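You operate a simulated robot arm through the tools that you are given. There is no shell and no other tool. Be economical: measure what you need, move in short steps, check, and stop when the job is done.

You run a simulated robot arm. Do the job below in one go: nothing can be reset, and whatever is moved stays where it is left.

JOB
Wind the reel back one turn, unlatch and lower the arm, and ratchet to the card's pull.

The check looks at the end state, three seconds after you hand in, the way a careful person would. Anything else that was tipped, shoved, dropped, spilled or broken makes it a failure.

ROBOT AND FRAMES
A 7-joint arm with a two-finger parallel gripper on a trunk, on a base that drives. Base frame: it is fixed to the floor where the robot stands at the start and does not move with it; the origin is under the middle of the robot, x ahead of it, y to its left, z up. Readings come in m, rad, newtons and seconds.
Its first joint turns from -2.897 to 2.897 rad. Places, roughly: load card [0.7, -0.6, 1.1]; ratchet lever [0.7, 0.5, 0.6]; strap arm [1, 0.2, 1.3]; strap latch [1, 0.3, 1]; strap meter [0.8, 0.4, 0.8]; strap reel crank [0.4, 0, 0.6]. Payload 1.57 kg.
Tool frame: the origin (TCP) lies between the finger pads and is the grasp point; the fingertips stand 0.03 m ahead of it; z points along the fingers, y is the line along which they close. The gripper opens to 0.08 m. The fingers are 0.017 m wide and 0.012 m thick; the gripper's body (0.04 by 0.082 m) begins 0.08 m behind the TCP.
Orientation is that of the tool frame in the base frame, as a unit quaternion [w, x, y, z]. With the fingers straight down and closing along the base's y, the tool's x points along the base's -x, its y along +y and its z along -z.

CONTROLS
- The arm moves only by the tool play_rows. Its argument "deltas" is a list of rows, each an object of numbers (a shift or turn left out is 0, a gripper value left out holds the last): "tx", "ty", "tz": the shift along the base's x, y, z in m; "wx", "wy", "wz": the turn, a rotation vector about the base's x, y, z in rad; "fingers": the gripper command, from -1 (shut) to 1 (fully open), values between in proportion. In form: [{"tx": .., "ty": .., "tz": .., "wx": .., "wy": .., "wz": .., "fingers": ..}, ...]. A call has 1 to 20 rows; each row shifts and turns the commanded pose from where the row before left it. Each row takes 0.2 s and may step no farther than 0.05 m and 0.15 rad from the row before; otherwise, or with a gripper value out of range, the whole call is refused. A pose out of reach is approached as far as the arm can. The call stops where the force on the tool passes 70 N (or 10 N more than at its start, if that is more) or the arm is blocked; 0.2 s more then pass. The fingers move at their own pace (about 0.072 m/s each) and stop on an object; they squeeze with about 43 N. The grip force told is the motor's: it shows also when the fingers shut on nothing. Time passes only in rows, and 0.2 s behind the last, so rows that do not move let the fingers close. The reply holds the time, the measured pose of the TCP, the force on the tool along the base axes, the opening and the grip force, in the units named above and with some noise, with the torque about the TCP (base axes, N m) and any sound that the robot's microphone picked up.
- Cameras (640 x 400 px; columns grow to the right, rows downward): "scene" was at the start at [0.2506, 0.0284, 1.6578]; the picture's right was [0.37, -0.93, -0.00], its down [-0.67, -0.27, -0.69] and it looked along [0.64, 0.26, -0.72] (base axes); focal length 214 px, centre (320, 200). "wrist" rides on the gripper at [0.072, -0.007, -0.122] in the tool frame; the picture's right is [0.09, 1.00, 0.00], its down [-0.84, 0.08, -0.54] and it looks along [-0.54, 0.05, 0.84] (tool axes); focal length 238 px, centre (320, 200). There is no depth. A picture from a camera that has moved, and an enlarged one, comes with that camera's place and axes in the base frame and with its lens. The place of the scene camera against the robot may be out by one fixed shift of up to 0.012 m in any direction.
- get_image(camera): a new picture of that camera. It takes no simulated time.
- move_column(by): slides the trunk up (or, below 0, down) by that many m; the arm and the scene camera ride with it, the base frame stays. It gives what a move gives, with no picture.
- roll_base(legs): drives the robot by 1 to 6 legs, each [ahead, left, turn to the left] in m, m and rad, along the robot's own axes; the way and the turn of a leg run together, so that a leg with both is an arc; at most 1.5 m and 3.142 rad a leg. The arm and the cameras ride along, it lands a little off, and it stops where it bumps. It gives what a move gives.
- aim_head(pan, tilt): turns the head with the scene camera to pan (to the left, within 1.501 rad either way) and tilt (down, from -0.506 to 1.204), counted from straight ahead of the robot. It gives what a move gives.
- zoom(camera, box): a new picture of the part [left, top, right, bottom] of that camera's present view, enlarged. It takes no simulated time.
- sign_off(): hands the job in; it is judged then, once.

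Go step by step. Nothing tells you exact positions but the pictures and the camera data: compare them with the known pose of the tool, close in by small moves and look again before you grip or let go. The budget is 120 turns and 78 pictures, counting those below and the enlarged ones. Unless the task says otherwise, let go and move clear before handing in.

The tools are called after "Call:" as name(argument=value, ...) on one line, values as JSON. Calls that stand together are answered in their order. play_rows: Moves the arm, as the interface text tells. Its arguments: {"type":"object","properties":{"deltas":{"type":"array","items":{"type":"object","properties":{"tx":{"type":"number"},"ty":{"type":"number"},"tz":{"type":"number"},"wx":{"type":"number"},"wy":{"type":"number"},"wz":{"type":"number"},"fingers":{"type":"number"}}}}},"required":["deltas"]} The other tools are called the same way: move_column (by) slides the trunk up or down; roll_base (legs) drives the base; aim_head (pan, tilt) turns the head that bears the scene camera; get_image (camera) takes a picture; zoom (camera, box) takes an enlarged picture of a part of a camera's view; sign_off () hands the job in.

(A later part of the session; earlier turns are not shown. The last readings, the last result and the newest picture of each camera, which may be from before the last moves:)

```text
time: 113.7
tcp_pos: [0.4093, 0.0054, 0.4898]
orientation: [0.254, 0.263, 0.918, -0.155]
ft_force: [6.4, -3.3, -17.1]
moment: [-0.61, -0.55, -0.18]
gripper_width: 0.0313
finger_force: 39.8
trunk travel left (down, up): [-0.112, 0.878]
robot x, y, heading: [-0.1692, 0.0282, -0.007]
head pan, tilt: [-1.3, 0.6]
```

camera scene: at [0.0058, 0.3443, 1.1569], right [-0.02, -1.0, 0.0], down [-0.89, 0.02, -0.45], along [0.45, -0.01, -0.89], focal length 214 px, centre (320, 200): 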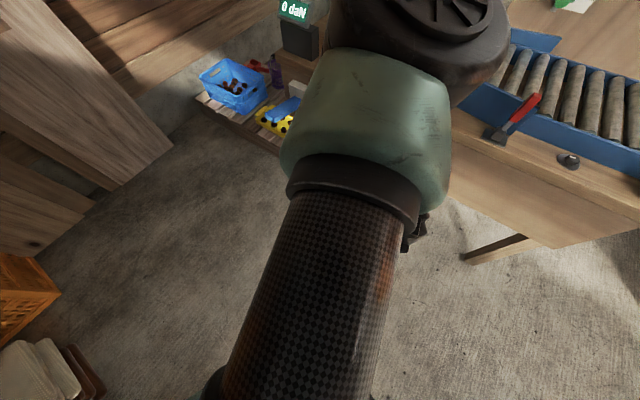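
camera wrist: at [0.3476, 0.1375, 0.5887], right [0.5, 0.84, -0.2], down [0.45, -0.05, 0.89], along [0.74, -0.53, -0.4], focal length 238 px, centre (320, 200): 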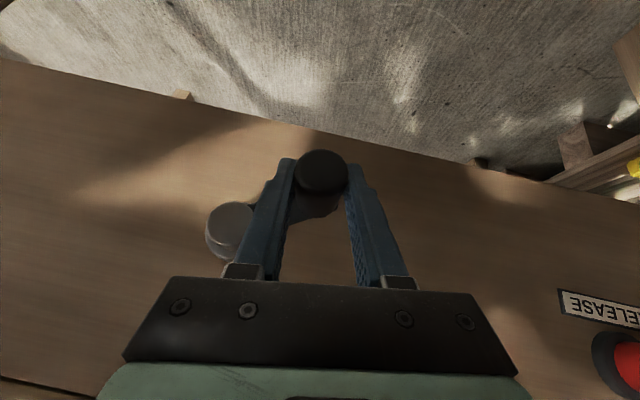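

Call:
roll_base(legs=[[-0.0108, -0.0155, 0]])

Call:
move_column(by=0.012)

Call:
roll_base(legs=[[-0.007, -0.0101, 0]])

Call:
move_column(by=0.0126)

Call:
roll_base(legs=[[-0.0046, -0.0066, 0]])

Call:
move_column(by=0.0157)

```text
time: 114.5
tcp_pos: [0.4001, -0.0072, 0.497]
orientation: [0.26, 0.26, 0.917, -0.153]
ft_force: [-1.7, 16.1, 18.0]
moment: [0.07, 0.06, -0.09]
gripper_width: 0.0313
finger_force: 40.2
trunk travel left (down, up): [-0.112, 0.878]
robot x, y, heading: [-0.1828, 0.0087, -0.005]
head pan, tilt: [-1.3, 0.6]
```

```text
time: 115.0
tcp_pos: [0.3959, -0.0122, 0.5031]
orientation: [0.25, 0.262, 0.919, -0.157]
ft_force: [-4.0, -15.5, -24.8]
moment: [-0.1, 0.0, 0.05]
gripper_width: 0.031
finger_force: 40.0
trunk travel left (down, up): [-0.124, 0.866]
robot x, y, heading: [-0.1791, 0.0095, -0.009]
head pan, tilt: [-1.3, 0.6]
```

```text
time: 115.8
tcp_pos: [0.3935, -0.015, 0.5073]
orientation: [0.259, 0.258, 0.919, -0.151]
ft_force: [0.5, 11.1, -4.8]
moment: [-0.43, 0.16, -0.2]
gripper_width: 0.0313
finger_force: 40.6
trunk travel left (down, up): [-0.124, 0.866]
robot x, y, heading: [-0.1889, -0.0012, -0.009]
head pan, tilt: [-1.3, 0.6]
```

```text
time: 116.4
tcp_pos: [0.3898, -0.0186, 0.5175]
orientation: [0.254, 0.261, 0.918, -0.156]
ft_force: [-6.7, -17.0, -15.7]
moment: [0.23, 0.6, -0.4]
gripper_width: 0.0314
finger_force: 39.7
trunk travel left (down, up): [-0.137, 0.853]
robot x, y, heading: [-0.1878, -0.0008, -0.011]
head pan, tilt: [-1.3, 0.6]
```

```text
time: 117.1
tcp_pos: [0.3901, -0.02, 0.519]
orientation: [0.26, 0.256, 0.918, -0.152]
ft_force: [0.1, 0.2, -10.9]
moment: [-0.38, 0.14, -0.55]
gripper_width: 0.0313
finger_force: 40.3
trunk travel left (down, up): [-0.137, 0.853]
robot x, y, heading: [-0.1936, -0.0065, -0.007]
head pan, tilt: [-1.3, 0.6]
```

```text
time: 117.8
tcp_pos: [0.3863, -0.0243, 0.5348]
orientation: [0.256, 0.26, 0.918, -0.154]
ft_force: [-8.9, -14.7, -7.4]
moment: [0.56, 0.88, -0.65]
gripper_width: 0.0312
finger_force: 39.7
trunk travel left (down, up): [-0.153, 0.837]
robot x, y, heading: [-0.1927, -0.0049, -0.003]
head pan, tilt: [-1.3, 0.6]
```

Call:
roll_base(legs=[[-0.003, -0.004, 0]])

Call:
move_column(by=0.0185)

Call:
get_image(camera="wrist")

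```text
time: 118.5
tcp_pos: [0.3863, -0.0236, 0.5342]
orientation: [0.258, 0.256, 0.919, -0.151]
ft_force: [-2.3, -9.1, -10.4]
moment: [-0.42, -0.05, -0.92]
gripper_width: 0.0309
finger_force: 39.9
trunk travel left (down, up): [-0.153, 0.837]
robot x, y, heading: [-0.1923, -0.011, -0.009]
head pan, tilt: [-1.3, 0.6]
```

```text
time: 119.1
tcp_pos: [0.3852, -0.0265, 0.5521]
orientation: [0.257, 0.259, 0.919, -0.153]
ft_force: [-5.3, -9.8, -0.7]
moment: [0.68, 0.94, -0.71]
gripper_width: 0.031
finger_force: 39.9
trunk travel left (down, up): [-0.171, 0.819]
robot x, y, heading: [-0.2012, -0.0119, -0.009]
head pan, tilt: [-1.3, 0.6]
```

```text
21 pictures are left
camera wrist: at [0.2804, 0.0467, 0.6163], right [0.48, 0.85, -0.2], down [0.44, -0.04, 0.9], along [0.75, -0.52, -0.4], focal length 238 px, centre (320, 200)
```

wrist: 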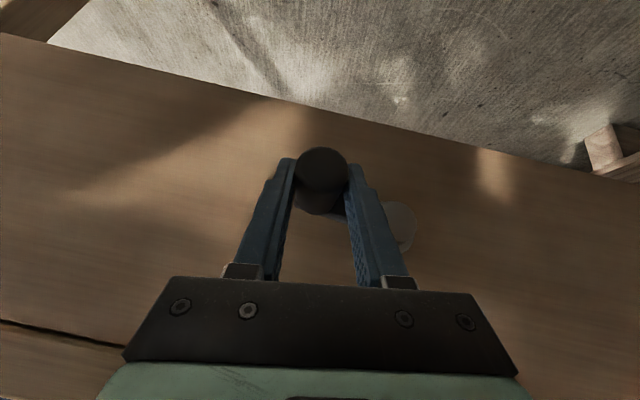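

A full turn is done (handle back at its starting spot). I release and back the base straight off.

Call:
move_column(by=0.003)

Call:
play_rows(deltas=[{"fingers": 0.4}, {"fingers": 0.4}, {"fingers": 0.4}])

Call:
roll_base(legs=[[-0.082, 0.057, 0]])

Call:
get_image(camera="wrist")

```text
time: 119.7
tcp_pos: [0.3834, -0.0278, 0.5557]
orientation: [0.257, 0.259, 0.918, -0.154]
ft_force: [-7.5, -15.0, -6.2]
moment: [-0.05, 0.52, -0.71]
gripper_width: 0.0312
finger_force: 39.4
trunk travel left (down, up): [-0.174, 0.816]
robot x, y, heading: [-0.196, -0.0069, -0.011]
head pan, tilt: [-1.3, 0.6]
```

```text
time: 120.5
tcp_pos: [0.387, -0.0233, 0.5574]
orientation: [0.261, 0.256, 0.918, -0.151]
ft_force: [0.7, -0.3, -0.4]
moment: [-0.01, -0.03, -0.01]
gripper_width: 0.0558
finger_force: 0.1
trunk travel left (down, up): [-0.174, 0.816]
robot x, y, heading: [-0.1957, -0.0159, -0.003]
head pan, tilt: [-1.3, 0.6]
```

```text
time: 121.6
tcp_pos: [0.3062, 0.0327, 0.5566]
orientation: [0.26, 0.257, 0.918, -0.151]
ft_force: [0.3, 0.1, -0.8]
moment: [-0.02, 0.02, -0.01]
gripper_width: 0.056
finger_force: 0.0
trunk travel left (down, up): [-0.174, 0.816]
robot x, y, heading: [-0.2807, 0.0485, -0.008]
head pan, tilt: [-1.3, 0.6]
```

```text
20 pictures are left
camera wrist: at [0.2014, 0.106, 0.6189], right [0.48, 0.85, -0.2], down [0.44, -0.04, 0.9], along [0.76, -0.52, -0.4], focal length 238 px, centre (320, 200)
```

wrist: 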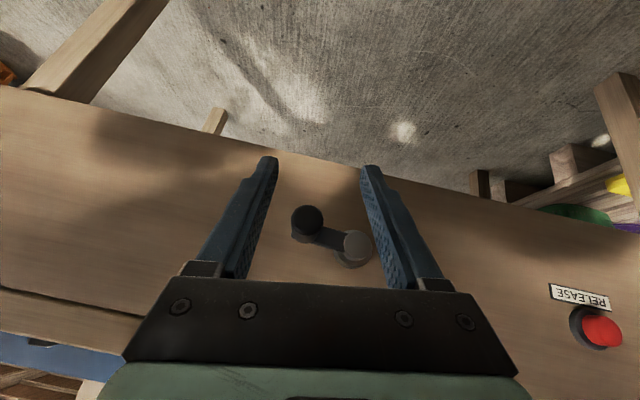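

The crank is back horizontal with the handle released. Next I raise the trunk and look at the latch and strap arm.

Call:
move_column(by=0.4)

Call:
aim_head(pan=0.1, tilt=0.25)

Call:
get_image(camera="scene")

```text
time: 125.4
tcp_pos: [0.3062, 0.0334, 0.9573]
orientation: [0.26, 0.257, 0.918, -0.152]
ft_force: [0.1, -0.2, 0.9]
moment: [-0.02, -0.02, 0.01]
gripper_width: 0.0561
finger_force: 0.0
trunk travel left (down, up): [-0.574, 0.416]
robot x, y, heading: [-0.2741, 0.0473, -0.008]
head pan, tilt: [-1.3, 0.6]
```

```text
time: 127.0
tcp_pos: [0.3065, 0.0334, 0.9573]
orientation: [0.259, 0.257, 0.919, -0.152]
ft_force: [-0.4, -0.5, 0.2]
moment: [-0.01, -0.02, 0.04]
gripper_width: 0.056
finger_force: 0.1
trunk travel left (down, up): [-0.574, 0.416]
robot x, y, heading: [-0.2727, 0.0487, -0.009]
head pan, tilt: [0.099, 0.25]
```

```text
19 pictures are left
camera scene: at [-0.0072, 0.0526, 1.3948], right [0.09, -1.0, 0.0], down [-0.25, -0.02, -0.97], along [0.96, 0.09, -0.25], focal length 214 px, centre (320, 200)
```

scene: 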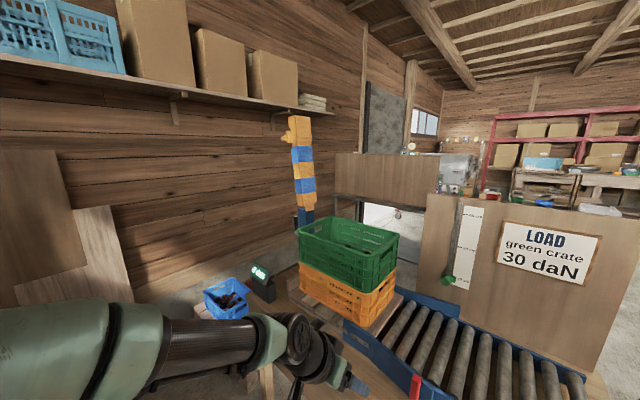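

Call:
zoom(camera="scene", box=[265, 105, 365, 235])

```text
3.08 times, centred on (315, 170) of scene
camera zoom: at [-0.0072, 0.0526, 1.3948], right [0.09, -1.0, 0.0], down [-0.25, -0.02, -0.97], along [0.96, 0.09, -0.25], focal length 660 px, centre (335, 292)
```

zoom: 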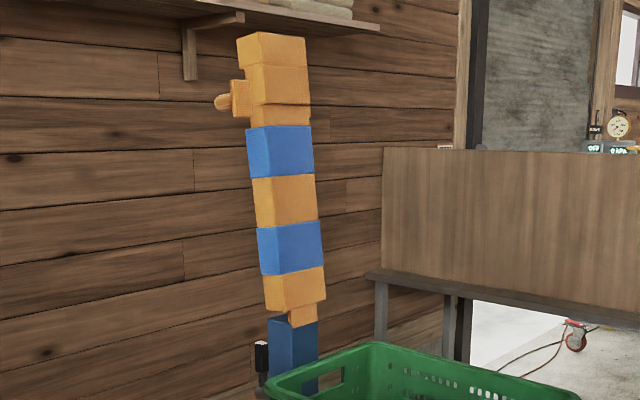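

The strap arm stands upright on a hinge at z≈1.09 with a knob at about (0.99, 0.32, 1.42), and the latch lever points up with its tip at about (1.0, 0.27, 1.05). I drive to the left front with the gripper raised to reach the latch.

Call:
move_column(by=0.17)

Call:
roll_base(legs=[[0.08, 0, 0], [0, 0.37, 0], [0.3, 0, 0], [0, 0, -0.15]])

Call:
get_image(camera="wrist")

```text
time: 128.9
tcp_pos: [0.3045, 0.0334, 1.1265]
orientation: [0.259, 0.257, 0.919, -0.152]
ft_force: [1.4, -0.4, 0.2]
moment: [-0.02, 0.01, 0.03]
gripper_width: 0.056
finger_force: 0.0
trunk travel left (down, up): [-0.744, 0.246]
robot x, y, heading: [-0.2774, 0.048, -0.007]
head pan, tilt: [0.099, 0.25]
```

```text
time: 134.2
tcp_pos: [0.6783, 0.3151, 1.1269]
orientation: [0.248, 0.323, 0.897, -0.171]
ft_force: [0.2, -0.4, 0.4]
moment: [-0.01, 0.01, -0.01]
gripper_width: 0.0561
finger_force: 0.0
trunk travel left (down, up): [-0.744, 0.246]
robot x, y, heading: [0.1028, 0.4165, -0.153]
head pan, tilt: [0.099, 0.25]
```

```text
17 pictures are left
camera wrist: at [0.5856, 0.4029, 1.1888], right [0.6, 0.77, -0.2], down [0.43, -0.11, 0.9], along [0.67, -0.62, -0.4], focal length 238 px, centre (320, 200)
```

wrist: 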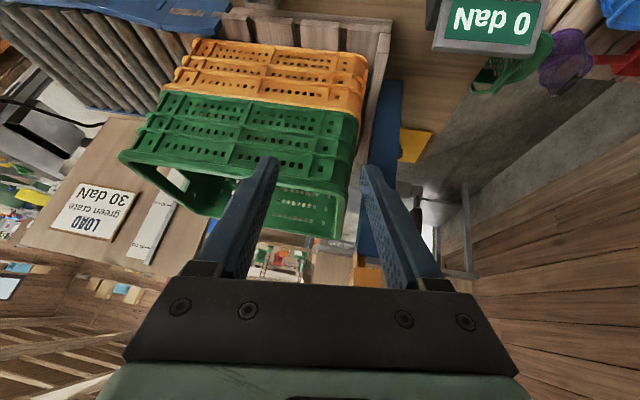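

Call:
play_rows(deltas=[{"tz": 0.03}, {"tz": 0.03}, {"tz": 0.03}, {"tz": 0.03}, {}])

Call:
move_column(by=-0.18)

Call:
roll_base(legs=[[0, 0.07, 0], [0.17, 0, 0]])

Call:
get_image(camera="wrist")

```text
time: 134.9
tcp_pos: [0.6524, 0.2884, 1.1514]
orientation: [0.206, 0.309, 0.898, -0.234]
ft_force: [0.1, 0.9, -0.1]
moment: [0.01, 0.02, 0.0]
gripper_width: 0.0559
finger_force: 0.1
trunk travel left (down, up): [-0.744, 0.246]
robot x, y, heading: [0.1038, 0.4128, -0.156]
head pan, tilt: [0.099, 0.25]
stopped in row 3: the arm was blocked; the commanded pose is now the measured one
```

```text
time: 136.9
tcp_pos: [0.6516, 0.2882, 0.9711]
orientation: [0.208, 0.31, 0.898, -0.233]
ft_force: [-0.4, -0.6, -0.2]
moment: [0.03, 0.01, -0.06]
gripper_width: 0.0559
finger_force: 0.1
trunk travel left (down, up): [-0.564, 0.426]
robot x, y, heading: [0.1057, 0.4161, -0.156]
head pan, tilt: [0.099, 0.25]
```

```text
time: 139.0
tcp_pos: [0.8322, 0.3315, 0.971]
orientation: [0.207, 0.308, 0.899, -0.233]
ft_force: [-0.5, -0.2, 0.4]
moment: [0.03, 0.02, 0.02]
gripper_width: 0.0562
finger_force: 0.1
trunk travel left (down, up): [-0.564, 0.426]
robot x, y, heading: [0.2815, 0.4527, -0.154]
head pan, tilt: [0.099, 0.25]
```

```text
16 pictures are left
camera wrist: at [0.7487, 0.4266, 1.0354], right [0.58, 0.74, -0.34], down [0.53, -0.03, 0.85], along [0.61, -0.67, -0.41], focal length 238 px, centre (320, 200)
```

wrist: 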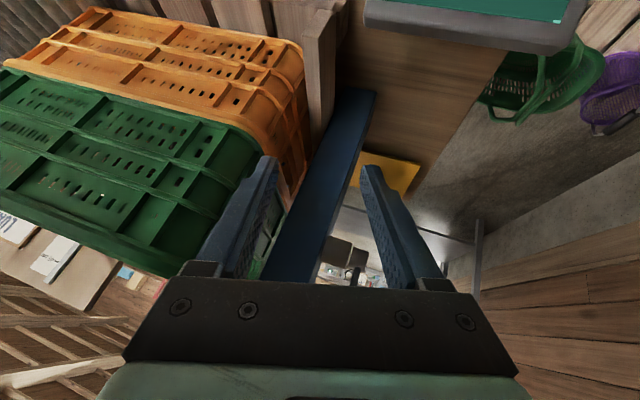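

Call:
aim_head(pan=-0.15, tilt=0.4)

Call:
get_image(camera="scene")

```text
time: 139.8
tcp_pos: [0.8321, 0.3326, 0.9715]
orientation: [0.206, 0.309, 0.898, -0.234]
ft_force: [0.4, 0.0, 0.3]
moment: [0.0, -0.01, -0.03]
gripper_width: 0.0562
finger_force: 0.1
trunk travel left (down, up): [-0.564, 0.426]
robot x, y, heading: [0.2824, 0.4582, -0.153]
head pan, tilt: [-0.15, 0.4]
```

```text
15 pictures are left
camera scene: at [0.5458, 0.4017, 1.3709], right [-0.3, -0.95, 0.0], down [-0.37, 0.12, -0.92], along [0.88, -0.28, -0.39], focal length 214 px, centre (320, 200)
```

scene: 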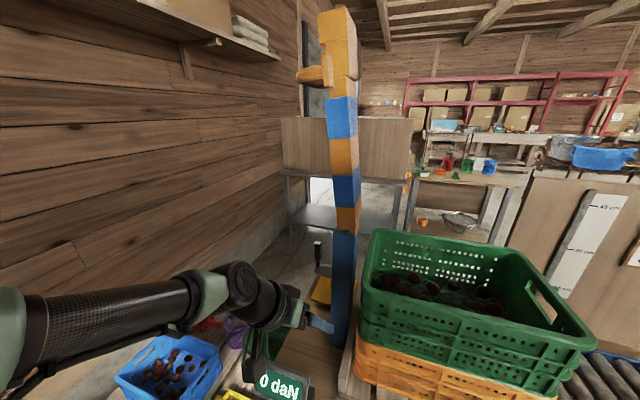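

Call:
zoom(camera="scene", box=[270, 210, 390, 340])

Call:
zoom(camera="scene", box=[270, 0, 410, 110])

```text
3.08 times, centred on (330, 275) of scene
camera zoom: at [0.5458, 0.4017, 1.3709], right [-0.3, -0.95, 0.0], down [-0.37, 0.12, -0.92], along [0.88, -0.28, -0.39], focal length 660 px, centre (289, -31)
```

zoom: 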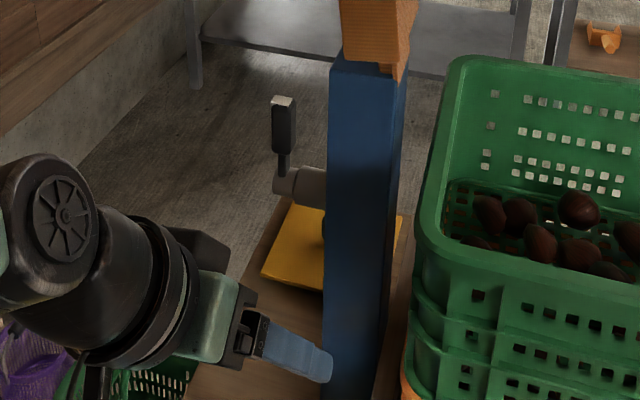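

```text
3.64 times, centred on (340, 55) of scene
camera zoom: at [0.5458, 0.4017, 1.3709], right [-0.3, -0.95, 0.0], down [-0.37, 0.12, -0.92], along [0.88, -0.28, -0.39], focal length 780 px, centre (247, 727)
```

zoom: 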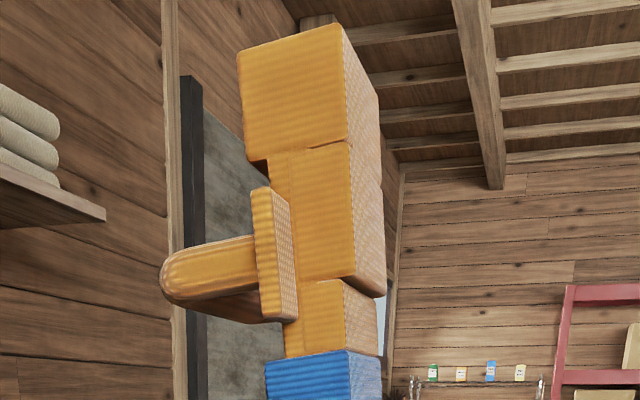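

The latch lever stands up from a boss on the post's left side, so it swings toward or away from me. I'll close the fingers and test-push it away gently, staying clear of the ratchet lever with the base.

Call:
move_column(by=0.084)

Call:
play_rows(deltas=[{"fingers": -1, "tx": 0.02}, {"tx": 0.02, "ty": -0.004}, {"tx": 0.02, "ty": -0.004}, {"tx": 0.02, "ty": -0.004}, {"tx": 0.02, "ty": -0.006}, {}])

Call:
zoom(camera="scene", box=[260, 200, 400, 350])

```text
time: 141.0
tcp_pos: [0.8318, 0.3317, 1.0551]
orientation: [0.207, 0.309, 0.898, -0.233]
ft_force: [0.1, 0.5, 0.3]
moment: [0.0, 0.0, -0.02]
gripper_width: 0.0559
finger_force: 0.0
trunk travel left (down, up): [-0.648, 0.342]
robot x, y, heading: [0.2839, 0.4589, -0.149]
head pan, tilt: [-0.15, 0.4]
```

```text
time: 142.4
tcp_pos: [0.9313, 0.3154, 1.0551]
orientation: [0.207, 0.309, 0.898, -0.233]
ft_force: [0.5, 0.2, 0.2]
moment: [-0.01, 0.01, -0.07]
gripper_width: 0.0001
finger_force: 20.8
trunk travel left (down, up): [-0.648, 0.342]
robot x, y, heading: [0.2853, 0.4505, -0.155]
head pan, tilt: [-0.15, 0.4]
```

```text
2.67 times, centred on (330, 275) of scene
camera zoom: at [0.5455, 0.4018, 1.4549], right [-0.3, -0.95, 0.0], down [-0.37, 0.12, -0.92], along [0.88, -0.28, -0.39], focal length 572 px, centre (293, 0)
```

zoom: 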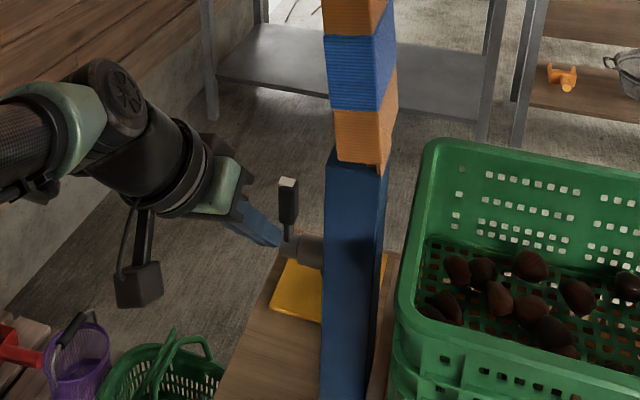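

Fingertips are in front of the lever and aligned. I push along the bench normal in small steps.

Call:
play_rows(deltas=[{"tx": 0.0123, "ty": -0.0086}, {"tx": 0.0123, "ty": -0.0086}, {"tx": 0.0123, "ty": -0.0086}, {"tx": 0.0082, "ty": -0.0057}, {"tx": 0.0082, "ty": -0.0057}, {}])

```text
time: 143.6
tcp_pos: [0.9701, 0.2872, 1.0549]
orientation: [0.189, 0.314, 0.901, -0.233]
ft_force: [-34.6, 18.7, 20.3]
moment: [-0.05, 0.55, -0.32]
gripper_width: 0.0
finger_force: 21.7
trunk travel left (down, up): [-0.648, 0.342]
robot x, y, heading: [0.2792, 0.4542, -0.154]
head pan, tilt: [-0.15, 0.4]
stopped in row 6: the force on the tool passed its limit at 71 N (the readings are from after the stop); the commanded pose is now the measured one
```

The lever is firmly stopped in that direction, so it must be pulled toward me. I back off, yaw the tool for more reach, rise and go over behind the lever.

Call:
play_rows(deltas=[{"tx": -0.02, "ty": 0.014}, {"tx": -0.01, "ty": 0.007, "wz": 0.12}, {"wz": 0.12}, {"wz": 0.12}, {}])

Call:
move_column(by=0.075)

```text
time: 144.8
tcp_pos: [0.9473, 0.3043, 1.0486]
orientation: [0.231, 0.144, 0.943, -0.193]
ft_force: [0.1, 0.0, -0.3]
moment: [-0.05, 0.06, -0.01]
gripper_width: 0.0
finger_force: 21.2
trunk travel left (down, up): [-0.648, 0.342]
robot x, y, heading: [0.2821, 0.4582, -0.161]
head pan, tilt: [-0.15, 0.4]
```

```text
time: 145.9
tcp_pos: [0.9466, 0.3047, 1.1241]
orientation: [0.23, 0.146, 0.942, -0.194]
ft_force: [-0.2, 0.7, 0.0]
moment: [0.03, 0.01, 0.03]
gripper_width: 0.0
finger_force: 21.2
trunk travel left (down, up): [-0.723, 0.267]
robot x, y, heading: [0.2865, 0.4559, -0.153]
head pan, tilt: [-0.15, 0.4]
```

Call:
play_rows(deltas=[{"tx": 0.0188, "ty": -0.013}, {"tx": 0.0188, "ty": -0.013}, {"tx": 0.0188, "ty": -0.013}, {"tx": 0.0188, "ty": -0.013}, {}])

Call:
zoom(camera="scene", box=[260, 230, 380, 350])

```text
time: 147.1
tcp_pos: [1.019, 0.2542, 1.1243]
orientation: [0.23, 0.146, 0.943, -0.193]
ft_force: [0.0, -0.7, 0.5]
moment: [-0.04, 0.01, 0.01]
gripper_width: 0.0
finger_force: 21.0
out of reach, approached as far as the arm can: row 4
trunk travel left (down, up): [-0.723, 0.267]
robot x, y, heading: [0.2802, 0.4571, -0.155]
head pan, tilt: [-0.15, 0.4]
```

```text
3.33 times, centred on (320, 290) of scene
camera zoom: at [0.5445, 0.4034, 1.5299], right [-0.3, -0.95, 0.0], down [-0.37, 0.12, -0.92], along [0.88, -0.28, -0.39], focal length 715 px, centre (320, -100)
```

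zoom: 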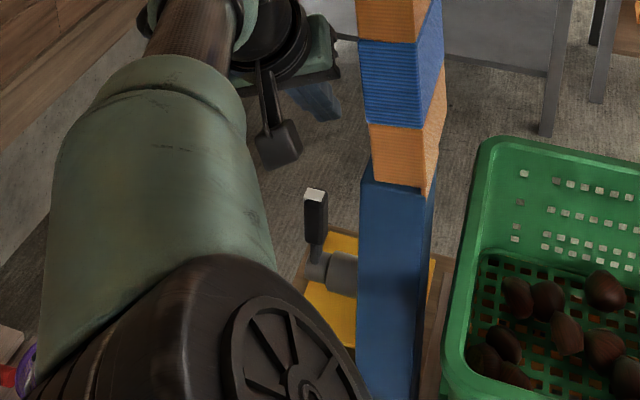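

Fingertips are behind the lever. I lower the trunk and pull back with the base.

Call:
move_column(by=-0.078)

Call:
roll_base(legs=[[-0.045, 0.022, 0]])

Call:
zoom(camera="scene", box=[260, 200, 380, 320])

```text
time: 148.3
tcp_pos: [1.0189, 0.2537, 1.0467]
orientation: [0.23, 0.147, 0.942, -0.194]
ft_force: [0.3, -0.6, 0.2]
moment: [0.01, 0.02, -0.01]
gripper_width: 0.0002
finger_force: 21.7
trunk travel left (down, up): [-0.645, 0.345]
robot x, y, heading: [0.2806, 0.4577, -0.154]
head pan, tilt: [-0.15, 0.4]
```

```text
time: 149.2
tcp_pos: [0.9775, 0.2819, 1.0464]
orientation: [0.23, 0.146, 0.942, -0.193]
ft_force: [-0.6, -0.4, -1.1]
moment: [0.02, 0.0, 0.0]
gripper_width: 0.0
finger_force: 21.4
trunk travel left (down, up): [-0.645, 0.345]
robot x, y, heading: [0.242, 0.4853, -0.153]
head pan, tilt: [-0.15, 0.4]
```

```text
3.33 times, centred on (320, 260) of scene
camera zoom: at [0.5031, 0.4318, 1.4521], right [-0.3, -0.95, 0.0], down [-0.37, 0.12, -0.92], along [0.88, -0.28, -0.39], focal length 715 px, centre (320, 0)
```

zoom: 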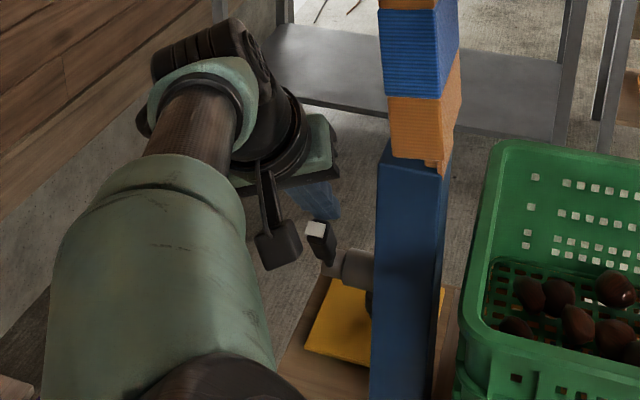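

The lever tilts toward me freely. I continue pulling and lowering.

Call:
roll_base(legs=[[-0.027, 0.013, 0]])

Call:
move_column(by=-0.03)

Call:
roll_base(legs=[[-0.027, 0.013, 0]])

Call:
move_column(by=-0.03)

Call:
zoom(camera="scene", box=[260, 200, 380, 320])

```text
time: 150.0
tcp_pos: [0.9539, 0.2989, 1.0447]
orientation: [0.229, 0.146, 0.943, -0.194]
ft_force: [-0.1, 0.0, 0.5]
moment: [0.01, 0.02, 0.01]
gripper_width: 0.0001
finger_force: 21.2
trunk travel left (down, up): [-0.645, 0.345]
robot x, y, heading: [0.2141, 0.5033, -0.153]
head pan, tilt: [-0.15, 0.4]
```

```text
time: 150.8
tcp_pos: [0.9536, 0.2978, 1.0147]
orientation: [0.228, 0.147, 0.943, -0.194]
ft_force: [0.0, -0.1, -0.6]
moment: [0.02, 0.01, 0.01]
gripper_width: 0.0
finger_force: 21.1
trunk travel left (down, up): [-0.615, 0.375]
robot x, y, heading: [0.2175, 0.5028, -0.152]
head pan, tilt: [-0.15, 0.4]
```

```text
time: 151.6
tcp_pos: [0.9284, 0.3142, 1.0154]
orientation: [0.229, 0.146, 0.943, -0.194]
ft_force: [0.4, -0.1, 0.4]
moment: [-0.01, 0.02, 0.0]
gripper_width: 0.0001
finger_force: 21.3
trunk travel left (down, up): [-0.615, 0.375]
robot x, y, heading: [0.193, 0.5211, -0.154]
head pan, tilt: [-0.15, 0.4]
```

```text
time: 152.4
tcp_pos: [0.9281, 0.3154, 1.0007]
orientation: [0.241, 0.145, 0.939, -0.196]
ft_force: [-7.6, -1.5, 41.7]
moment: [-0.15, -0.15, -0.04]
gripper_width: 0.0
finger_force: 21.6
trunk travel left (down, up): [-0.585, 0.405]
robot x, y, heading: [0.1932, 0.5194, -0.152]
head pan, tilt: [-0.15, 0.4]
```

```text
3.33 times, centred on (320, 260) of scene
camera zoom: at [0.4479, 0.4664, 1.394], right [-0.3, -0.95, 0.0], down [-0.37, 0.12, -0.92], along [0.88, -0.28, -0.38], focal length 715 px, centre (320, 0)
```

zoom: 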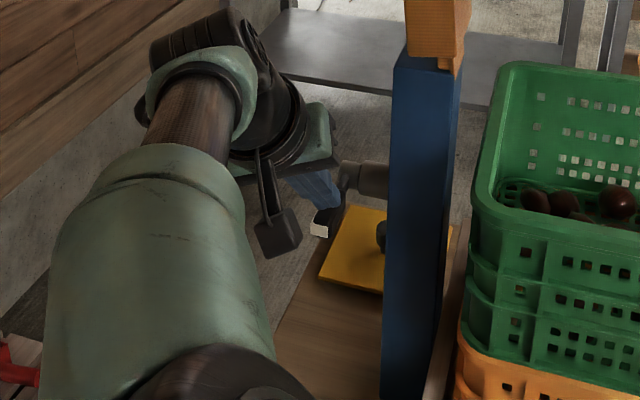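

The lever now points toward me at its end stop, so it is unlatched. Next I move left, rise to knob height beside the strap arm's knob.

Call:
move_column(by=0.05)

Call:
roll_base(legs=[[-0.03, 0.09, 0]])

Call:
move_column(by=0.35)

Call:
aim_head(pan=-0.25, tilt=0.35)

Call:
get_image(camera="scene")

```text
time: 153.3
tcp_pos: [0.9282, 0.3151, 1.0332]
orientation: [0.227, 0.147, 0.943, -0.193]
ft_force: [0.0, -0.1, 1.0]
moment: [0.0, 0.02, 0.0]
gripper_width: 0.0002
finger_force: 21.3
trunk travel left (down, up): [-0.635, 0.355]
robot x, y, heading: [0.192, 0.5215, -0.152]
head pan, tilt: [-0.15, 0.4]
```

```text
time: 154.4
tcp_pos: [0.9135, 0.4081, 1.0351]
orientation: [0.228, 0.147, 0.943, -0.194]
ft_force: [-0.4, 1.2, 0.3]
moment: [0.02, -0.01, -0.03]
gripper_width: 0.0002
finger_force: 21.3
trunk travel left (down, up): [-0.635, 0.355]
robot x, y, heading: [0.1768, 0.6168, -0.155]
head pan, tilt: [-0.15, 0.4]
```

```text
time: 157.8
tcp_pos: [0.9133, 0.4072, 1.3855]
orientation: [0.228, 0.148, 0.943, -0.194]
ft_force: [0.1, 0.8, -0.3]
moment: [-0.02, 0.01, -0.01]
gripper_width: 0.0
finger_force: 21.4
trunk travel left (down, up): [-0.985, 0.005]
robot x, y, heading: [0.1796, 0.6139, -0.153]
head pan, tilt: [-0.15, 0.4]
```

```text
time: 158.5
tcp_pos: [0.9134, 0.4082, 1.3846]
orientation: [0.229, 0.148, 0.942, -0.194]
ft_force: [-0.6, 0.4, 0.6]
moment: [-0.04, -0.02, -0.02]
gripper_width: 0.0001
finger_force: 21.1
trunk travel left (down, up): [-0.985, 0.005]
robot x, y, heading: [0.1766, 0.6102, -0.156]
head pan, tilt: [-0.25, 0.351]
```

```text
8 pictures are left
camera scene: at [0.4361, 0.5492, 1.7963], right [-0.39, -0.92, 0.0], down [-0.32, 0.13, -0.94], along [0.86, -0.37, -0.34], focal length 214 px, centre (320, 200)
```

scene: 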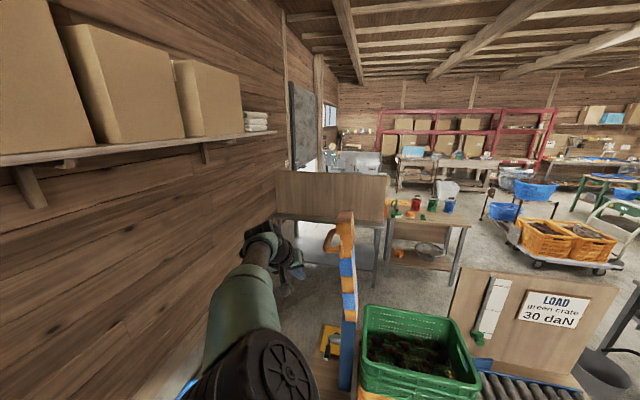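

Call:
play_rows(deltas=[{"tz": 0.018}, {"tz": 0.018}, {}])

Call:
roll_base(legs=[[0.093, -0.059, 0]])

Call:
zoom(camera="scene", box=[230, 190, 430, 340])

```text
time: 159.3
tcp_pos: [0.9145, 0.4077, 1.4226]
orientation: [0.229, 0.146, 0.943, -0.194]
ft_force: [0.4, -0.1, -0.5]
moment: [0.01, -0.01, 0.02]
gripper_width: 0.0001
finger_force: 21.2
trunk travel left (down, up): [-0.985, 0.005]
robot x, y, heading: [0.1738, 0.6128, -0.155]
head pan, tilt: [-0.25, 0.351]
```

```text
time: 160.5
tcp_pos: [0.9972, 0.3362, 1.4217]
orientation: [0.229, 0.147, 0.942, -0.194]
ft_force: [-0.3, 0.6, 0.0]
moment: [-0.02, 0.0, -0.02]
gripper_width: 0.0
finger_force: 21.3
trunk travel left (down, up): [-0.985, 0.005]
robot x, y, heading: [0.2604, 0.5403, -0.154]
head pan, tilt: [-0.25, 0.351]
```

```text
2.67 times, centred on (330, 265) of scene
camera zoom: at [0.5176, 0.478, 1.7966], right [-0.39, -0.92, 0.0], down [-0.32, 0.13, -0.94], along [0.86, -0.37, -0.34], focal length 572 px, centre (293, 27)
```

zoom: 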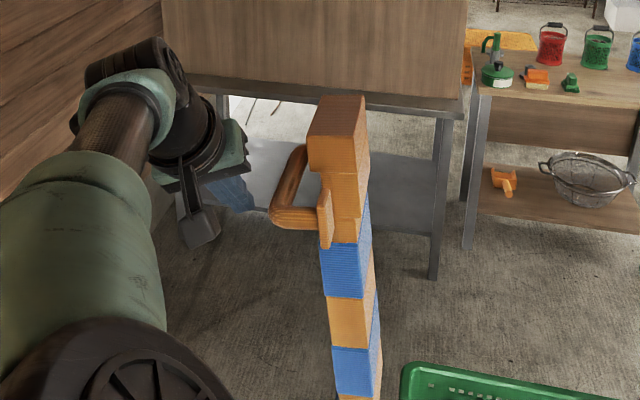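

The "knob" is actually a loop handle whose bar runs along the hinge axis, so I can grip it like the crank. I rise above it, open narrowly and align.

Call:
play_rows(deltas=[{"tz": 0.03, "fingers": 0.13}, {"tz": 0.03}, {"tz": 0.03}, {"tx": -0.002, "ty": -0.02}, {"tx": -0.002, "ty": -0.02}, {"tx": -0.001, "ty": -0.018}, {}])

Call:
get_image(camera="wrist")

```text
time: 162.1
tcp_pos: [0.982, 0.2947, 1.5016]
orientation: [0.229, 0.154, 0.941, -0.197]
ft_force: [0.3, 0.2, -0.5]
moment: [0.0, 0.0, 0.03]
gripper_width: 0.0452
finger_force: 0.1
out of reach, approached as far as the arm can: row 3, 5, 6
trunk travel left (down, up): [-0.985, 0.005]
robot x, y, heading: [0.2591, 0.5406, -0.156]
head pan, tilt: [-0.25, 0.351]
```

```text
6 pictures are left
camera wrist: at [0.8738, 0.3564, 1.5681], right [0.3, 0.89, -0.34], down [0.54, 0.14, 0.83], along [0.79, -0.43, -0.44], focal length 238 px, centre (320, 200)
```

wrist: 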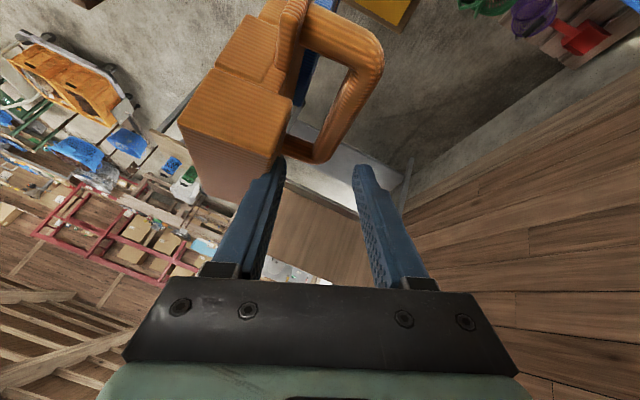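

The D-shaped loop is clearly visible; the bar lies just ahead-left between the fingers' line. I shift with the base and lower with the trunk onto the bar.

Call:
roll_base(legs=[[0.038, -0.0234, 0]])

Call:
move_column(by=-0.035)

Call:
move_column(by=-0.035)

Call:
get_image(camera="wrist")

```text
time: 163.0
tcp_pos: [1.011, 0.2702, 1.5061]
orientation: [0.232, 0.152, 0.94, -0.198]
ft_force: [-0.3, -0.1, 1.4]
moment: [-0.03, -0.03, 0.01]
gripper_width: 0.045
finger_force: 0.0
trunk travel left (down, up): [-0.985, 0.005]
robot x, y, heading: [0.2902, 0.5118, -0.153]
head pan, tilt: [-0.25, 0.351]
```

```text
time: 163.8
tcp_pos: [1.018, 0.2647, 1.4662]
orientation: [0.23, 0.153, 0.941, -0.196]
ft_force: [-0.6, 0.5, 0.5]
moment: [-0.02, 0.03, 0.03]
gripper_width: 0.0451
finger_force: 0.0
trunk travel left (down, up): [-0.95, 0.04]
robot x, y, heading: [0.2922, 0.5148, -0.157]
head pan, tilt: [-0.25, 0.351]
```

```text
time: 164.6
tcp_pos: [1.0159, 0.2666, 1.4316]
orientation: [0.231, 0.154, 0.94, -0.197]
ft_force: [-0.3, 0.5, -0.2]
moment: [0.02, -0.02, -0.03]
gripper_width: 0.0454
finger_force: 0.0
trunk travel left (down, up): [-0.915, 0.075]
robot x, y, heading: [0.293, 0.5114, -0.155]
head pan, tilt: [-0.25, 0.351]
```

```text
5 pictures are left
camera wrist: at [0.9069, 0.3287, 1.4988], right [0.3, 0.89, -0.34], down [0.54, 0.14, 0.83], along [0.79, -0.43, -0.43], focal length 238 px, centre (320, 200)
```

wrist: 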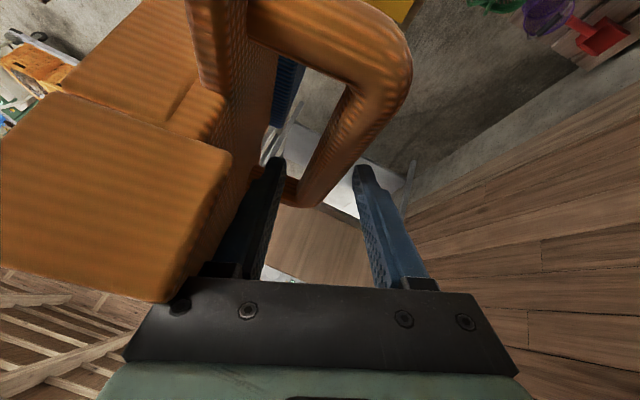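

The fingers straddle the bar. I lower a touch more and close.

Call:
move_column(by=-0.012)

Call:
play_rows(deltas=[{"fingers": -1}, {"fingers": -1}, {}])

```text
time: 165.2
tcp_pos: [1.0153, 0.2659, 1.4192]
orientation: [0.23, 0.153, 0.941, -0.197]
ft_force: [0.1, 0.4, -0.4]
moment: [0.0, 0.01, 0.03]
gripper_width: 0.0452
finger_force: 0.1
trunk travel left (down, up): [-0.903, 0.087]
robot x, y, heading: [0.2876, 0.5132, -0.155]
head pan, tilt: [-0.25, 0.351]
```

```text
time: 166.0
tcp_pos: [1.0143, 0.2643, 1.4193]
orientation: [0.23, 0.154, 0.94, -0.197]
ft_force: [0.3, -2.8, 0.7]
moment: [-0.5, -0.26, -0.93]
gripper_width: 0.0266
finger_force: 37.2
trunk travel left (down, up): [-0.903, 0.087]
robot x, y, heading: [0.2922, 0.5123, -0.157]
head pan, tilt: [-0.25, 0.351]
```

The bar is gripped. First a small test swing to the right along the arc.

Call:
roll_base(legs=[[-0.0073, -0.015, 0]])

Call:
move_column(by=0.004)

Call:
roll_base(legs=[[-0.0073, -0.015, 0]])

```text
time: 166.8
tcp_pos: [1.0061, 0.2522, 1.4238]
orientation: [0.234, 0.152, 0.939, -0.2]
ft_force: [5.2, -1.4, 16.1]
moment: [-0.4, -0.25, -1.17]
gripper_width: 0.0267
finger_force: 37.9
trunk travel left (down, up): [-0.903, 0.087]
robot x, y, heading: [0.2832, 0.4975, -0.156]
head pan, tilt: [-0.25, 0.351]
```

```text
time: 167.3
tcp_pos: [1.0056, 0.2524, 1.4234]
orientation: [0.23, 0.154, 0.94, -0.199]
ft_force: [-4.9, 5.8, -9.9]
moment: [-0.32, -0.4, -1.01]
gripper_width: 0.0269
finger_force: 38.2
trunk travel left (down, up): [-0.907, 0.083]
robot x, y, heading: [0.2834, 0.4996, -0.16]
head pan, tilt: [-0.25, 0.351]
```

```text
time: 168.1
tcp_pos: [0.9959, 0.2363, 1.4282]
orientation: [0.233, 0.153, 0.939, -0.203]
ft_force: [-9.1, 2.9, -1.4]
moment: [-0.41, -0.05, -1.18]
gripper_width: 0.0266
finger_force: 37.5
trunk travel left (down, up): [-0.907, 0.083]
robot x, y, heading: [0.2697, 0.4824, -0.154]
head pan, tilt: [-0.25, 0.351]
```

The strap arm swings freely. Continue along the arc.

Call:
roll_base(legs=[[-0.0223, -0.0456, 0]])

Call:
roll_base(legs=[[-0.0223, -0.0456, 0]])

Call:
move_column(by=-0.006)

Call:
roll_base(legs=[[-0.0218, -0.0445, 0]])

Call:
move_column(by=-0.015)

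```text
time: 169.0
tcp_pos: [0.9668, 0.1979, 1.4318]
orientation: [0.237, 0.153, 0.938, -0.203]
ft_force: [0.7, 5.1, 17.9]
moment: [-0.22, -0.12, -1.32]
gripper_width: 0.027
finger_force: 37.0
trunk travel left (down, up): [-0.907, 0.083]
robot x, y, heading: [0.2399, 0.4426, -0.155]
head pan, tilt: [-0.25, 0.351]
```

```text
time: 169.9
tcp_pos: [0.9371, 0.1562, 1.4314]
orientation: [0.236, 0.153, 0.938, -0.202]
ft_force: [-10.6, 10.0, -3.9]
moment: [-0.65, -0.35, -1.08]
gripper_width: 0.0267
finger_force: 37.6
trunk travel left (down, up): [-0.907, 0.083]
robot x, y, heading: [0.2168, 0.4046, -0.152]
head pan, tilt: [-0.25, 0.351]
```

```text
time: 170.5
tcp_pos: [0.9373, 0.1543, 1.4296]
orientation: [0.242, 0.153, 0.937, -0.203]
ft_force: [-4.7, 3.0, 19.0]
moment: [-0.07, 0.07, -1.33]
gripper_width: 0.0266
finger_force: 37.7
trunk travel left (down, up): [-0.901, 0.089]
robot x, y, heading: [0.2155, 0.4004, -0.155]
head pan, tilt: [-0.25, 0.351]
```

```text
time: 171.4
tcp_pos: [0.9105, 0.1151, 1.4218]
orientation: [0.233, 0.153, 0.939, -0.2]
ft_force: [-8.4, 8.3, -5.1]
moment: [-0.53, -0.25, -1.13]
gripper_width: 0.0267
finger_force: 38.0
trunk travel left (down, up): [-0.901, 0.089]
robot x, y, heading: [0.1864, 0.3597, -0.156]
head pan, tilt: [-0.25, 0.351]
```

```text
time: 172.0
tcp_pos: [0.9062, 0.1105, 1.4186]
orientation: [0.242, 0.153, 0.936, -0.203]
ft_force: [-4.8, -6.6, 34.4]
moment: [-0.18, -0.23, -0.98]
gripper_width: 0.0271
finger_force: 37.7
trunk travel left (down, up): [-0.886, 0.104]
robot x, y, heading: [0.1876, 0.3659, -0.153]
head pan, tilt: [-0.25, 0.351]
```

Call:
roll_base(legs=[[-0.0208, -0.0425, 0]])

Call:
move_column(by=-0.017)

Call:
roll_base(legs=[[-0.0193, -0.0395, 0]])

Call:
move_column(by=-0.026)

Call:
roll_base(legs=[[-0.0174, -0.0356, 0]])

Call:
move_column(by=-0.032)

```text
time: 172.9
tcp_pos: [0.8823, 0.0777, 1.4037]
orientation: [0.231, 0.154, 0.94, -0.198]
ft_force: [-7.0, 5.3, -3.7]
moment: [-0.49, -0.24, -1.26]
gripper_width: 0.0268
finger_force: 38.0
trunk travel left (down, up): [-0.886, 0.104]
robot x, y, heading: [0.1608, 0.3267, -0.157]
head pan, tilt: [-0.25, 0.351]
```

```text
time: 173.6
tcp_pos: [0.8772, 0.0693, 1.3993]
orientation: [0.239, 0.156, 0.937, -0.203]
ft_force: [-9.0, -14.1, 35.5]
moment: [-0.16, -0.41, -0.79]
gripper_width: 0.0266
finger_force: 37.3
trunk travel left (down, up): [-0.869, 0.121]
robot x, y, heading: [0.1611, 0.3252, -0.156]
head pan, tilt: [-0.25, 0.351]
```

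```text
time: 174.5
tcp_pos: [0.8555, 0.0427, 1.3817]
orientation: [0.226, 0.154, 0.942, -0.195]
ft_force: [-7.4, 8.4, -11.4]
moment: [-0.57, -0.03, -1.49]
gripper_width: 0.027
finger_force: 38.1
trunk travel left (down, up): [-0.869, 0.121]
robot x, y, heading: [0.1344, 0.2836, -0.155]
head pan, tilt: [-0.25, 0.351]
```

```text
time: 175.2
tcp_pos: [0.848, 0.0319, 1.3738]
orientation: [0.238, 0.156, 0.937, -0.203]
ft_force: [-14.5, -21.4, 42.1]
moment: [0.18, -2.09, 0.01]
gripper_width: 0.0264
finger_force: 37.3
trunk travel left (down, up): [-0.843, 0.147]
robot x, y, heading: [0.1331, 0.2883, -0.161]
head pan, tilt: [-0.25, 0.351]
```

```text
time: 176.1
tcp_pos: [0.8379, 0.0176, 1.3599]
orientation: [0.233, 0.152, 0.941, -0.192]
ft_force: [6.1, 7.7, 10.2]
moment: [1.88, -4.79, 0.85]
gripper_width: 0.0265
finger_force: 37.6
trunk travel left (down, up): [-0.843, 0.147]
robot x, y, heading: [0.1114, 0.2553, -0.156]
head pan, tilt: [-0.25, 0.351]
```

```text
time: 176.8
tcp_pos: [0.8284, 0.005, 1.3486]
orientation: [0.248, 0.155, 0.935, -0.199]
ft_force: [-18.9, -22.0, 50.1]
moment: [2.18, -2.4, 0.61]
gripper_width: 0.0261
finger_force: 37.4
trunk travel left (down, up): [-0.811, 0.179]
robot x, y, heading: [0.1095, 0.2579, -0.159]
head pan, tilt: [-0.25, 0.351]
```

Call:
get_image(camera="wrist")

```text
4 pictures are left
camera wrist: at [0.7182, 0.0681, 1.411], right [0.31, 0.89, -0.34], down [0.5, 0.15, 0.85], along [0.81, -0.44, -0.4], focal length 238 px, centre (320, 200)
```

wrist: 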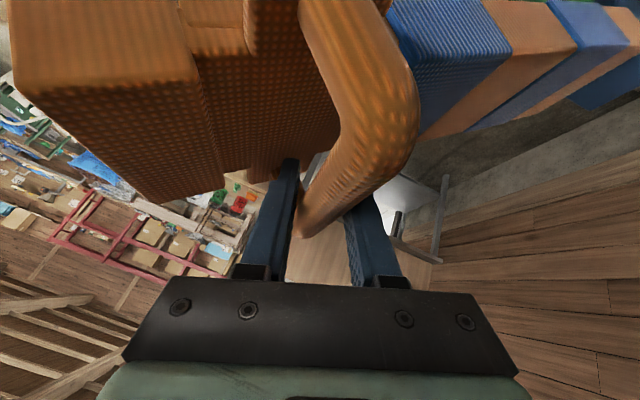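

The right fingertip is starting to touch the arm's face as it rotates. The arm holds itself by friction, so I re-grip slightly shallower and go on.

Call:
play_rows(deltas=[{"fingers": 0.1}, {"fingers": 0.1}, {}])

Call:
move_column(by=0.03)

Call:
play_rows(deltas=[{"fingers": -1}, {"fingers": -1}, {}])

```text
time: 177.6
tcp_pos: [0.8314, 0.0155, 1.3393]
orientation: [0.242, 0.153, 0.938, -0.193]
ft_force: [-20.7, -4.9, 29.4]
moment: [0.22, -3.01, 0.83]
gripper_width: 0.0616
finger_force: 9.7
trunk travel left (down, up): [-0.811, 0.179]
robot x, y, heading: [0.113, 0.2572, -0.156]
head pan, tilt: [-0.25, 0.351]
```

```text
time: 178.4
tcp_pos: [0.8355, 0.0153, 1.3533]
orientation: [0.23, 0.152, 0.942, -0.19]
ft_force: [-8.4, -0.8, -4.6]
moment: [0.18, -0.08, -0.14]
gripper_width: 0.0457
finger_force: 0.6
trunk travel left (down, up): [-0.841, 0.149]
robot x, y, heading: [0.1126, 0.2581, -0.154]
head pan, tilt: [-0.25, 0.351]
```

```text
time: 179.2
tcp_pos: [0.8352, 0.0124, 1.3586]
orientation: [0.235, 0.153, 0.94, -0.193]
ft_force: [-6.8, -9.7, 9.1]
moment: [-0.26, 0.11, -1.09]
gripper_width: 0.0269
finger_force: 37.9
trunk travel left (down, up): [-0.841, 0.149]
robot x, y, heading: [0.114, 0.2589, -0.156]
head pan, tilt: [-0.25, 0.351]
```

Call:
roll_base(legs=[[-0.0129, -0.0264, 0]])

Call:
move_column(by=-0.03)

Call:
roll_base(legs=[[-0.0113, -0.0231, 0]])

Call:
move_column(by=-0.033)

Call:
roll_base(legs=[[-0.0095, -0.0195, 0]])

Call:
move_column(by=-0.02)

```text
time: 180.0
tcp_pos: [0.8269, -0.0015, 1.3467]
orientation: [0.226, 0.151, 0.944, -0.188]
ft_force: [3.3, 21.5, -29.1]
moment: [-0.53, -0.11, -1.3]
gripper_width: 0.0273
finger_force: 37.7
trunk travel left (down, up): [-0.841, 0.149]
robot x, y, heading: [0.0942, 0.2335, -0.153]
head pan, tilt: [-0.25, 0.351]
```

```text
time: 180.8
tcp_pos: [0.814, -0.0176, 1.3277]
orientation: [0.232, 0.156, 0.94, -0.194]
ft_force: [-10.9, -28.4, 27.0]
moment: [-0.15, -0.64, -0.59]
gripper_width: 0.0267
finger_force: 37.7
trunk travel left (down, up): [-0.811, 0.179]
robot x, y, heading: [0.0957, 0.2345, -0.161]
head pan, tilt: [-0.25, 0.351]
```

```text
time: 181.6
tcp_pos: [0.8052, -0.0268, 1.3174]
orientation: [0.224, 0.153, 0.944, -0.186]
ft_force: [2.8, -9.9, -3.1]
moment: [-0.42, -0.23, -1.07]
gripper_width: 0.0273
finger_force: 37.7
trunk travel left (down, up): [-0.811, 0.179]
robot x, y, heading: [0.0833, 0.2093, -0.154]
head pan, tilt: [-0.25, 0.351]
```

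```text
time: 182.4
tcp_pos: [0.7952, -0.0429, 1.2921]
orientation: [0.228, 0.159, 0.94, -0.196]
ft_force: [-21.0, -31.0, 25.5]
moment: [-0.33, -0.74, -0.68]
gripper_width: 0.0267
finger_force: 37.5
trunk travel left (down, up): [-0.778, 0.212]
robot x, y, heading: [0.0804, 0.2109, -0.155]
head pan, tilt: [-0.25, 0.351]
```

```text
time: 183.2
tcp_pos: [0.7904, -0.0481, 1.2839]
orientation: [0.224, 0.155, 0.944, -0.188]
ft_force: [-2.9, -16.2, 5.9]
moment: [-0.64, -0.59, -0.93]
gripper_width: 0.0266
finger_force: 37.2
trunk travel left (down, up): [-0.778, 0.212]
robot x, y, heading: [0.0688, 0.1937, -0.155]
head pan, tilt: [-0.25, 0.351]
```

```text
time: 183.8
tcp_pos: [0.784, -0.0562, 1.268]
orientation: [0.224, 0.158, 0.942, -0.195]
ft_force: [-17.3, -23.7, 15.4]
moment: [-0.04, -0.37, -0.86]
gripper_width: 0.0266
finger_force: 36.9
trunk travel left (down, up): [-0.758, 0.232]
robot x, y, heading: [0.0649, 0.1958, -0.15]
head pan, tilt: [-0.25, 0.351]
```

Call:
roll_base(legs=[[-0.007, -0.014, 0]])

Call:
move_column(by=-0.03)

Call:
roll_base(legs=[[-0.005, -0.01, 0]])

Call:
move_column(by=-0.025)

Call:
move_column(by=-0.015)

```text
time: 184.6
tcp_pos: [0.7832, -0.0602, 1.2618]
orientation: [0.224, 0.154, 0.944, -0.189]
ft_force: [-3.1, -8.2, 1.7]
moment: [-0.81, -0.76, -0.95]
gripper_width: 0.0269
finger_force: 38.1
trunk travel left (down, up): [-0.758, 0.232]
robot x, y, heading: [0.0613, 0.1786, -0.151]
head pan, tilt: [-0.25, 0.351]
```

```text
time: 185.3
tcp_pos: [0.7724, -0.0717, 1.2374]
orientation: [0.222, 0.16, 0.942, -0.196]
ft_force: [-24.4, -24.2, 13.2]
moment: [0.04, -0.43, -0.76]
gripper_width: 0.0261
finger_force: 37.3
trunk travel left (down, up): [-0.728, 0.262]
robot x, y, heading: [0.0636, 0.1842, -0.154]
head pan, tilt: [-0.25, 0.351]
```

```text
time: 186.1
tcp_pos: [0.7735, -0.0725, 1.2342]
orientation: [0.224, 0.154, 0.943, -0.191]
ft_force: [-11.8, -14.6, 7.0]
moment: [-0.72, -1.07, -0.75]
gripper_width: 0.0266
finger_force: 37.5
trunk travel left (down, up): [-0.728, 0.262]
robot x, y, heading: [0.051, 0.1733, -0.152]
head pan, tilt: [-0.25, 0.351]
```

```text
time: 186.8
tcp_pos: [0.7659, -0.0808, 1.2119]
orientation: [0.223, 0.16, 0.941, -0.197]
ft_force: [-27.9, -19.8, 12.7]
moment: [0.48, -0.95, -0.74]
gripper_width: 0.0261
finger_force: 36.6
trunk travel left (down, up): [-0.703, 0.287]
robot x, y, heading: [0.0505, 0.1722, -0.156]
head pan, tilt: [-0.25, 0.351]
```

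```text
time: 187.4
tcp_pos: [0.7644, -0.0851, 1.2006]
orientation: [0.225, 0.163, 0.94, -0.198]
ft_force: [-35.6, -26.9, 20.9]
moment: [1.62, -1.92, -0.22]
gripper_width: 0.0272
finger_force: 38.0
trunk travel left (down, up): [-0.688, 0.302]
robot x, y, heading: [0.0567, 0.174, -0.15]
head pan, tilt: [-0.25, 0.351]
```

Call:
roll_base(legs=[[-0.007, -0.012, 0]])

Call:
move_column(by=-0.012)

Call:
move_column(by=-0.012)

```text
time: 188.2
tcp_pos: [0.7629, -0.0874, 1.1961]
orientation: [0.224, 0.156, 0.942, -0.193]
ft_force: [-13.2, -16.7, 11.0]
moment: [0.5, -1.66, -0.41]
gripper_width: 0.0264
finger_force: 38.0
trunk travel left (down, up): [-0.688, 0.302]
robot x, y, heading: [0.0449, 0.1606, -0.153]
head pan, tilt: [-0.25, 0.351]
```

```text
time: 188.8
tcp_pos: [0.7613, -0.0903, 1.1845]
orientation: [0.225, 0.159, 0.941, -0.196]
ft_force: [-17.9, -11.0, 11.6]
moment: [1.19, -1.63, -0.54]
gripper_width: 0.0263
finger_force: 37.9
trunk travel left (down, up): [-0.676, 0.314]
robot x, y, heading: [0.0429, 0.163, -0.153]
head pan, tilt: [-0.25, 0.351]
```

```text
time: 189.4
tcp_pos: [0.7583, -0.0941, 1.1715]
orientation: [0.223, 0.16, 0.941, -0.196]
ft_force: [-24.1, -20.3, 12.7]
moment: [1.62, -1.69, -0.16]
gripper_width: 0.0267
finger_force: 37.5
trunk travel left (down, up): [-0.664, 0.326]
robot x, y, heading: [0.0403, 0.1618, -0.15]
head pan, tilt: [-0.25, 0.351]
```

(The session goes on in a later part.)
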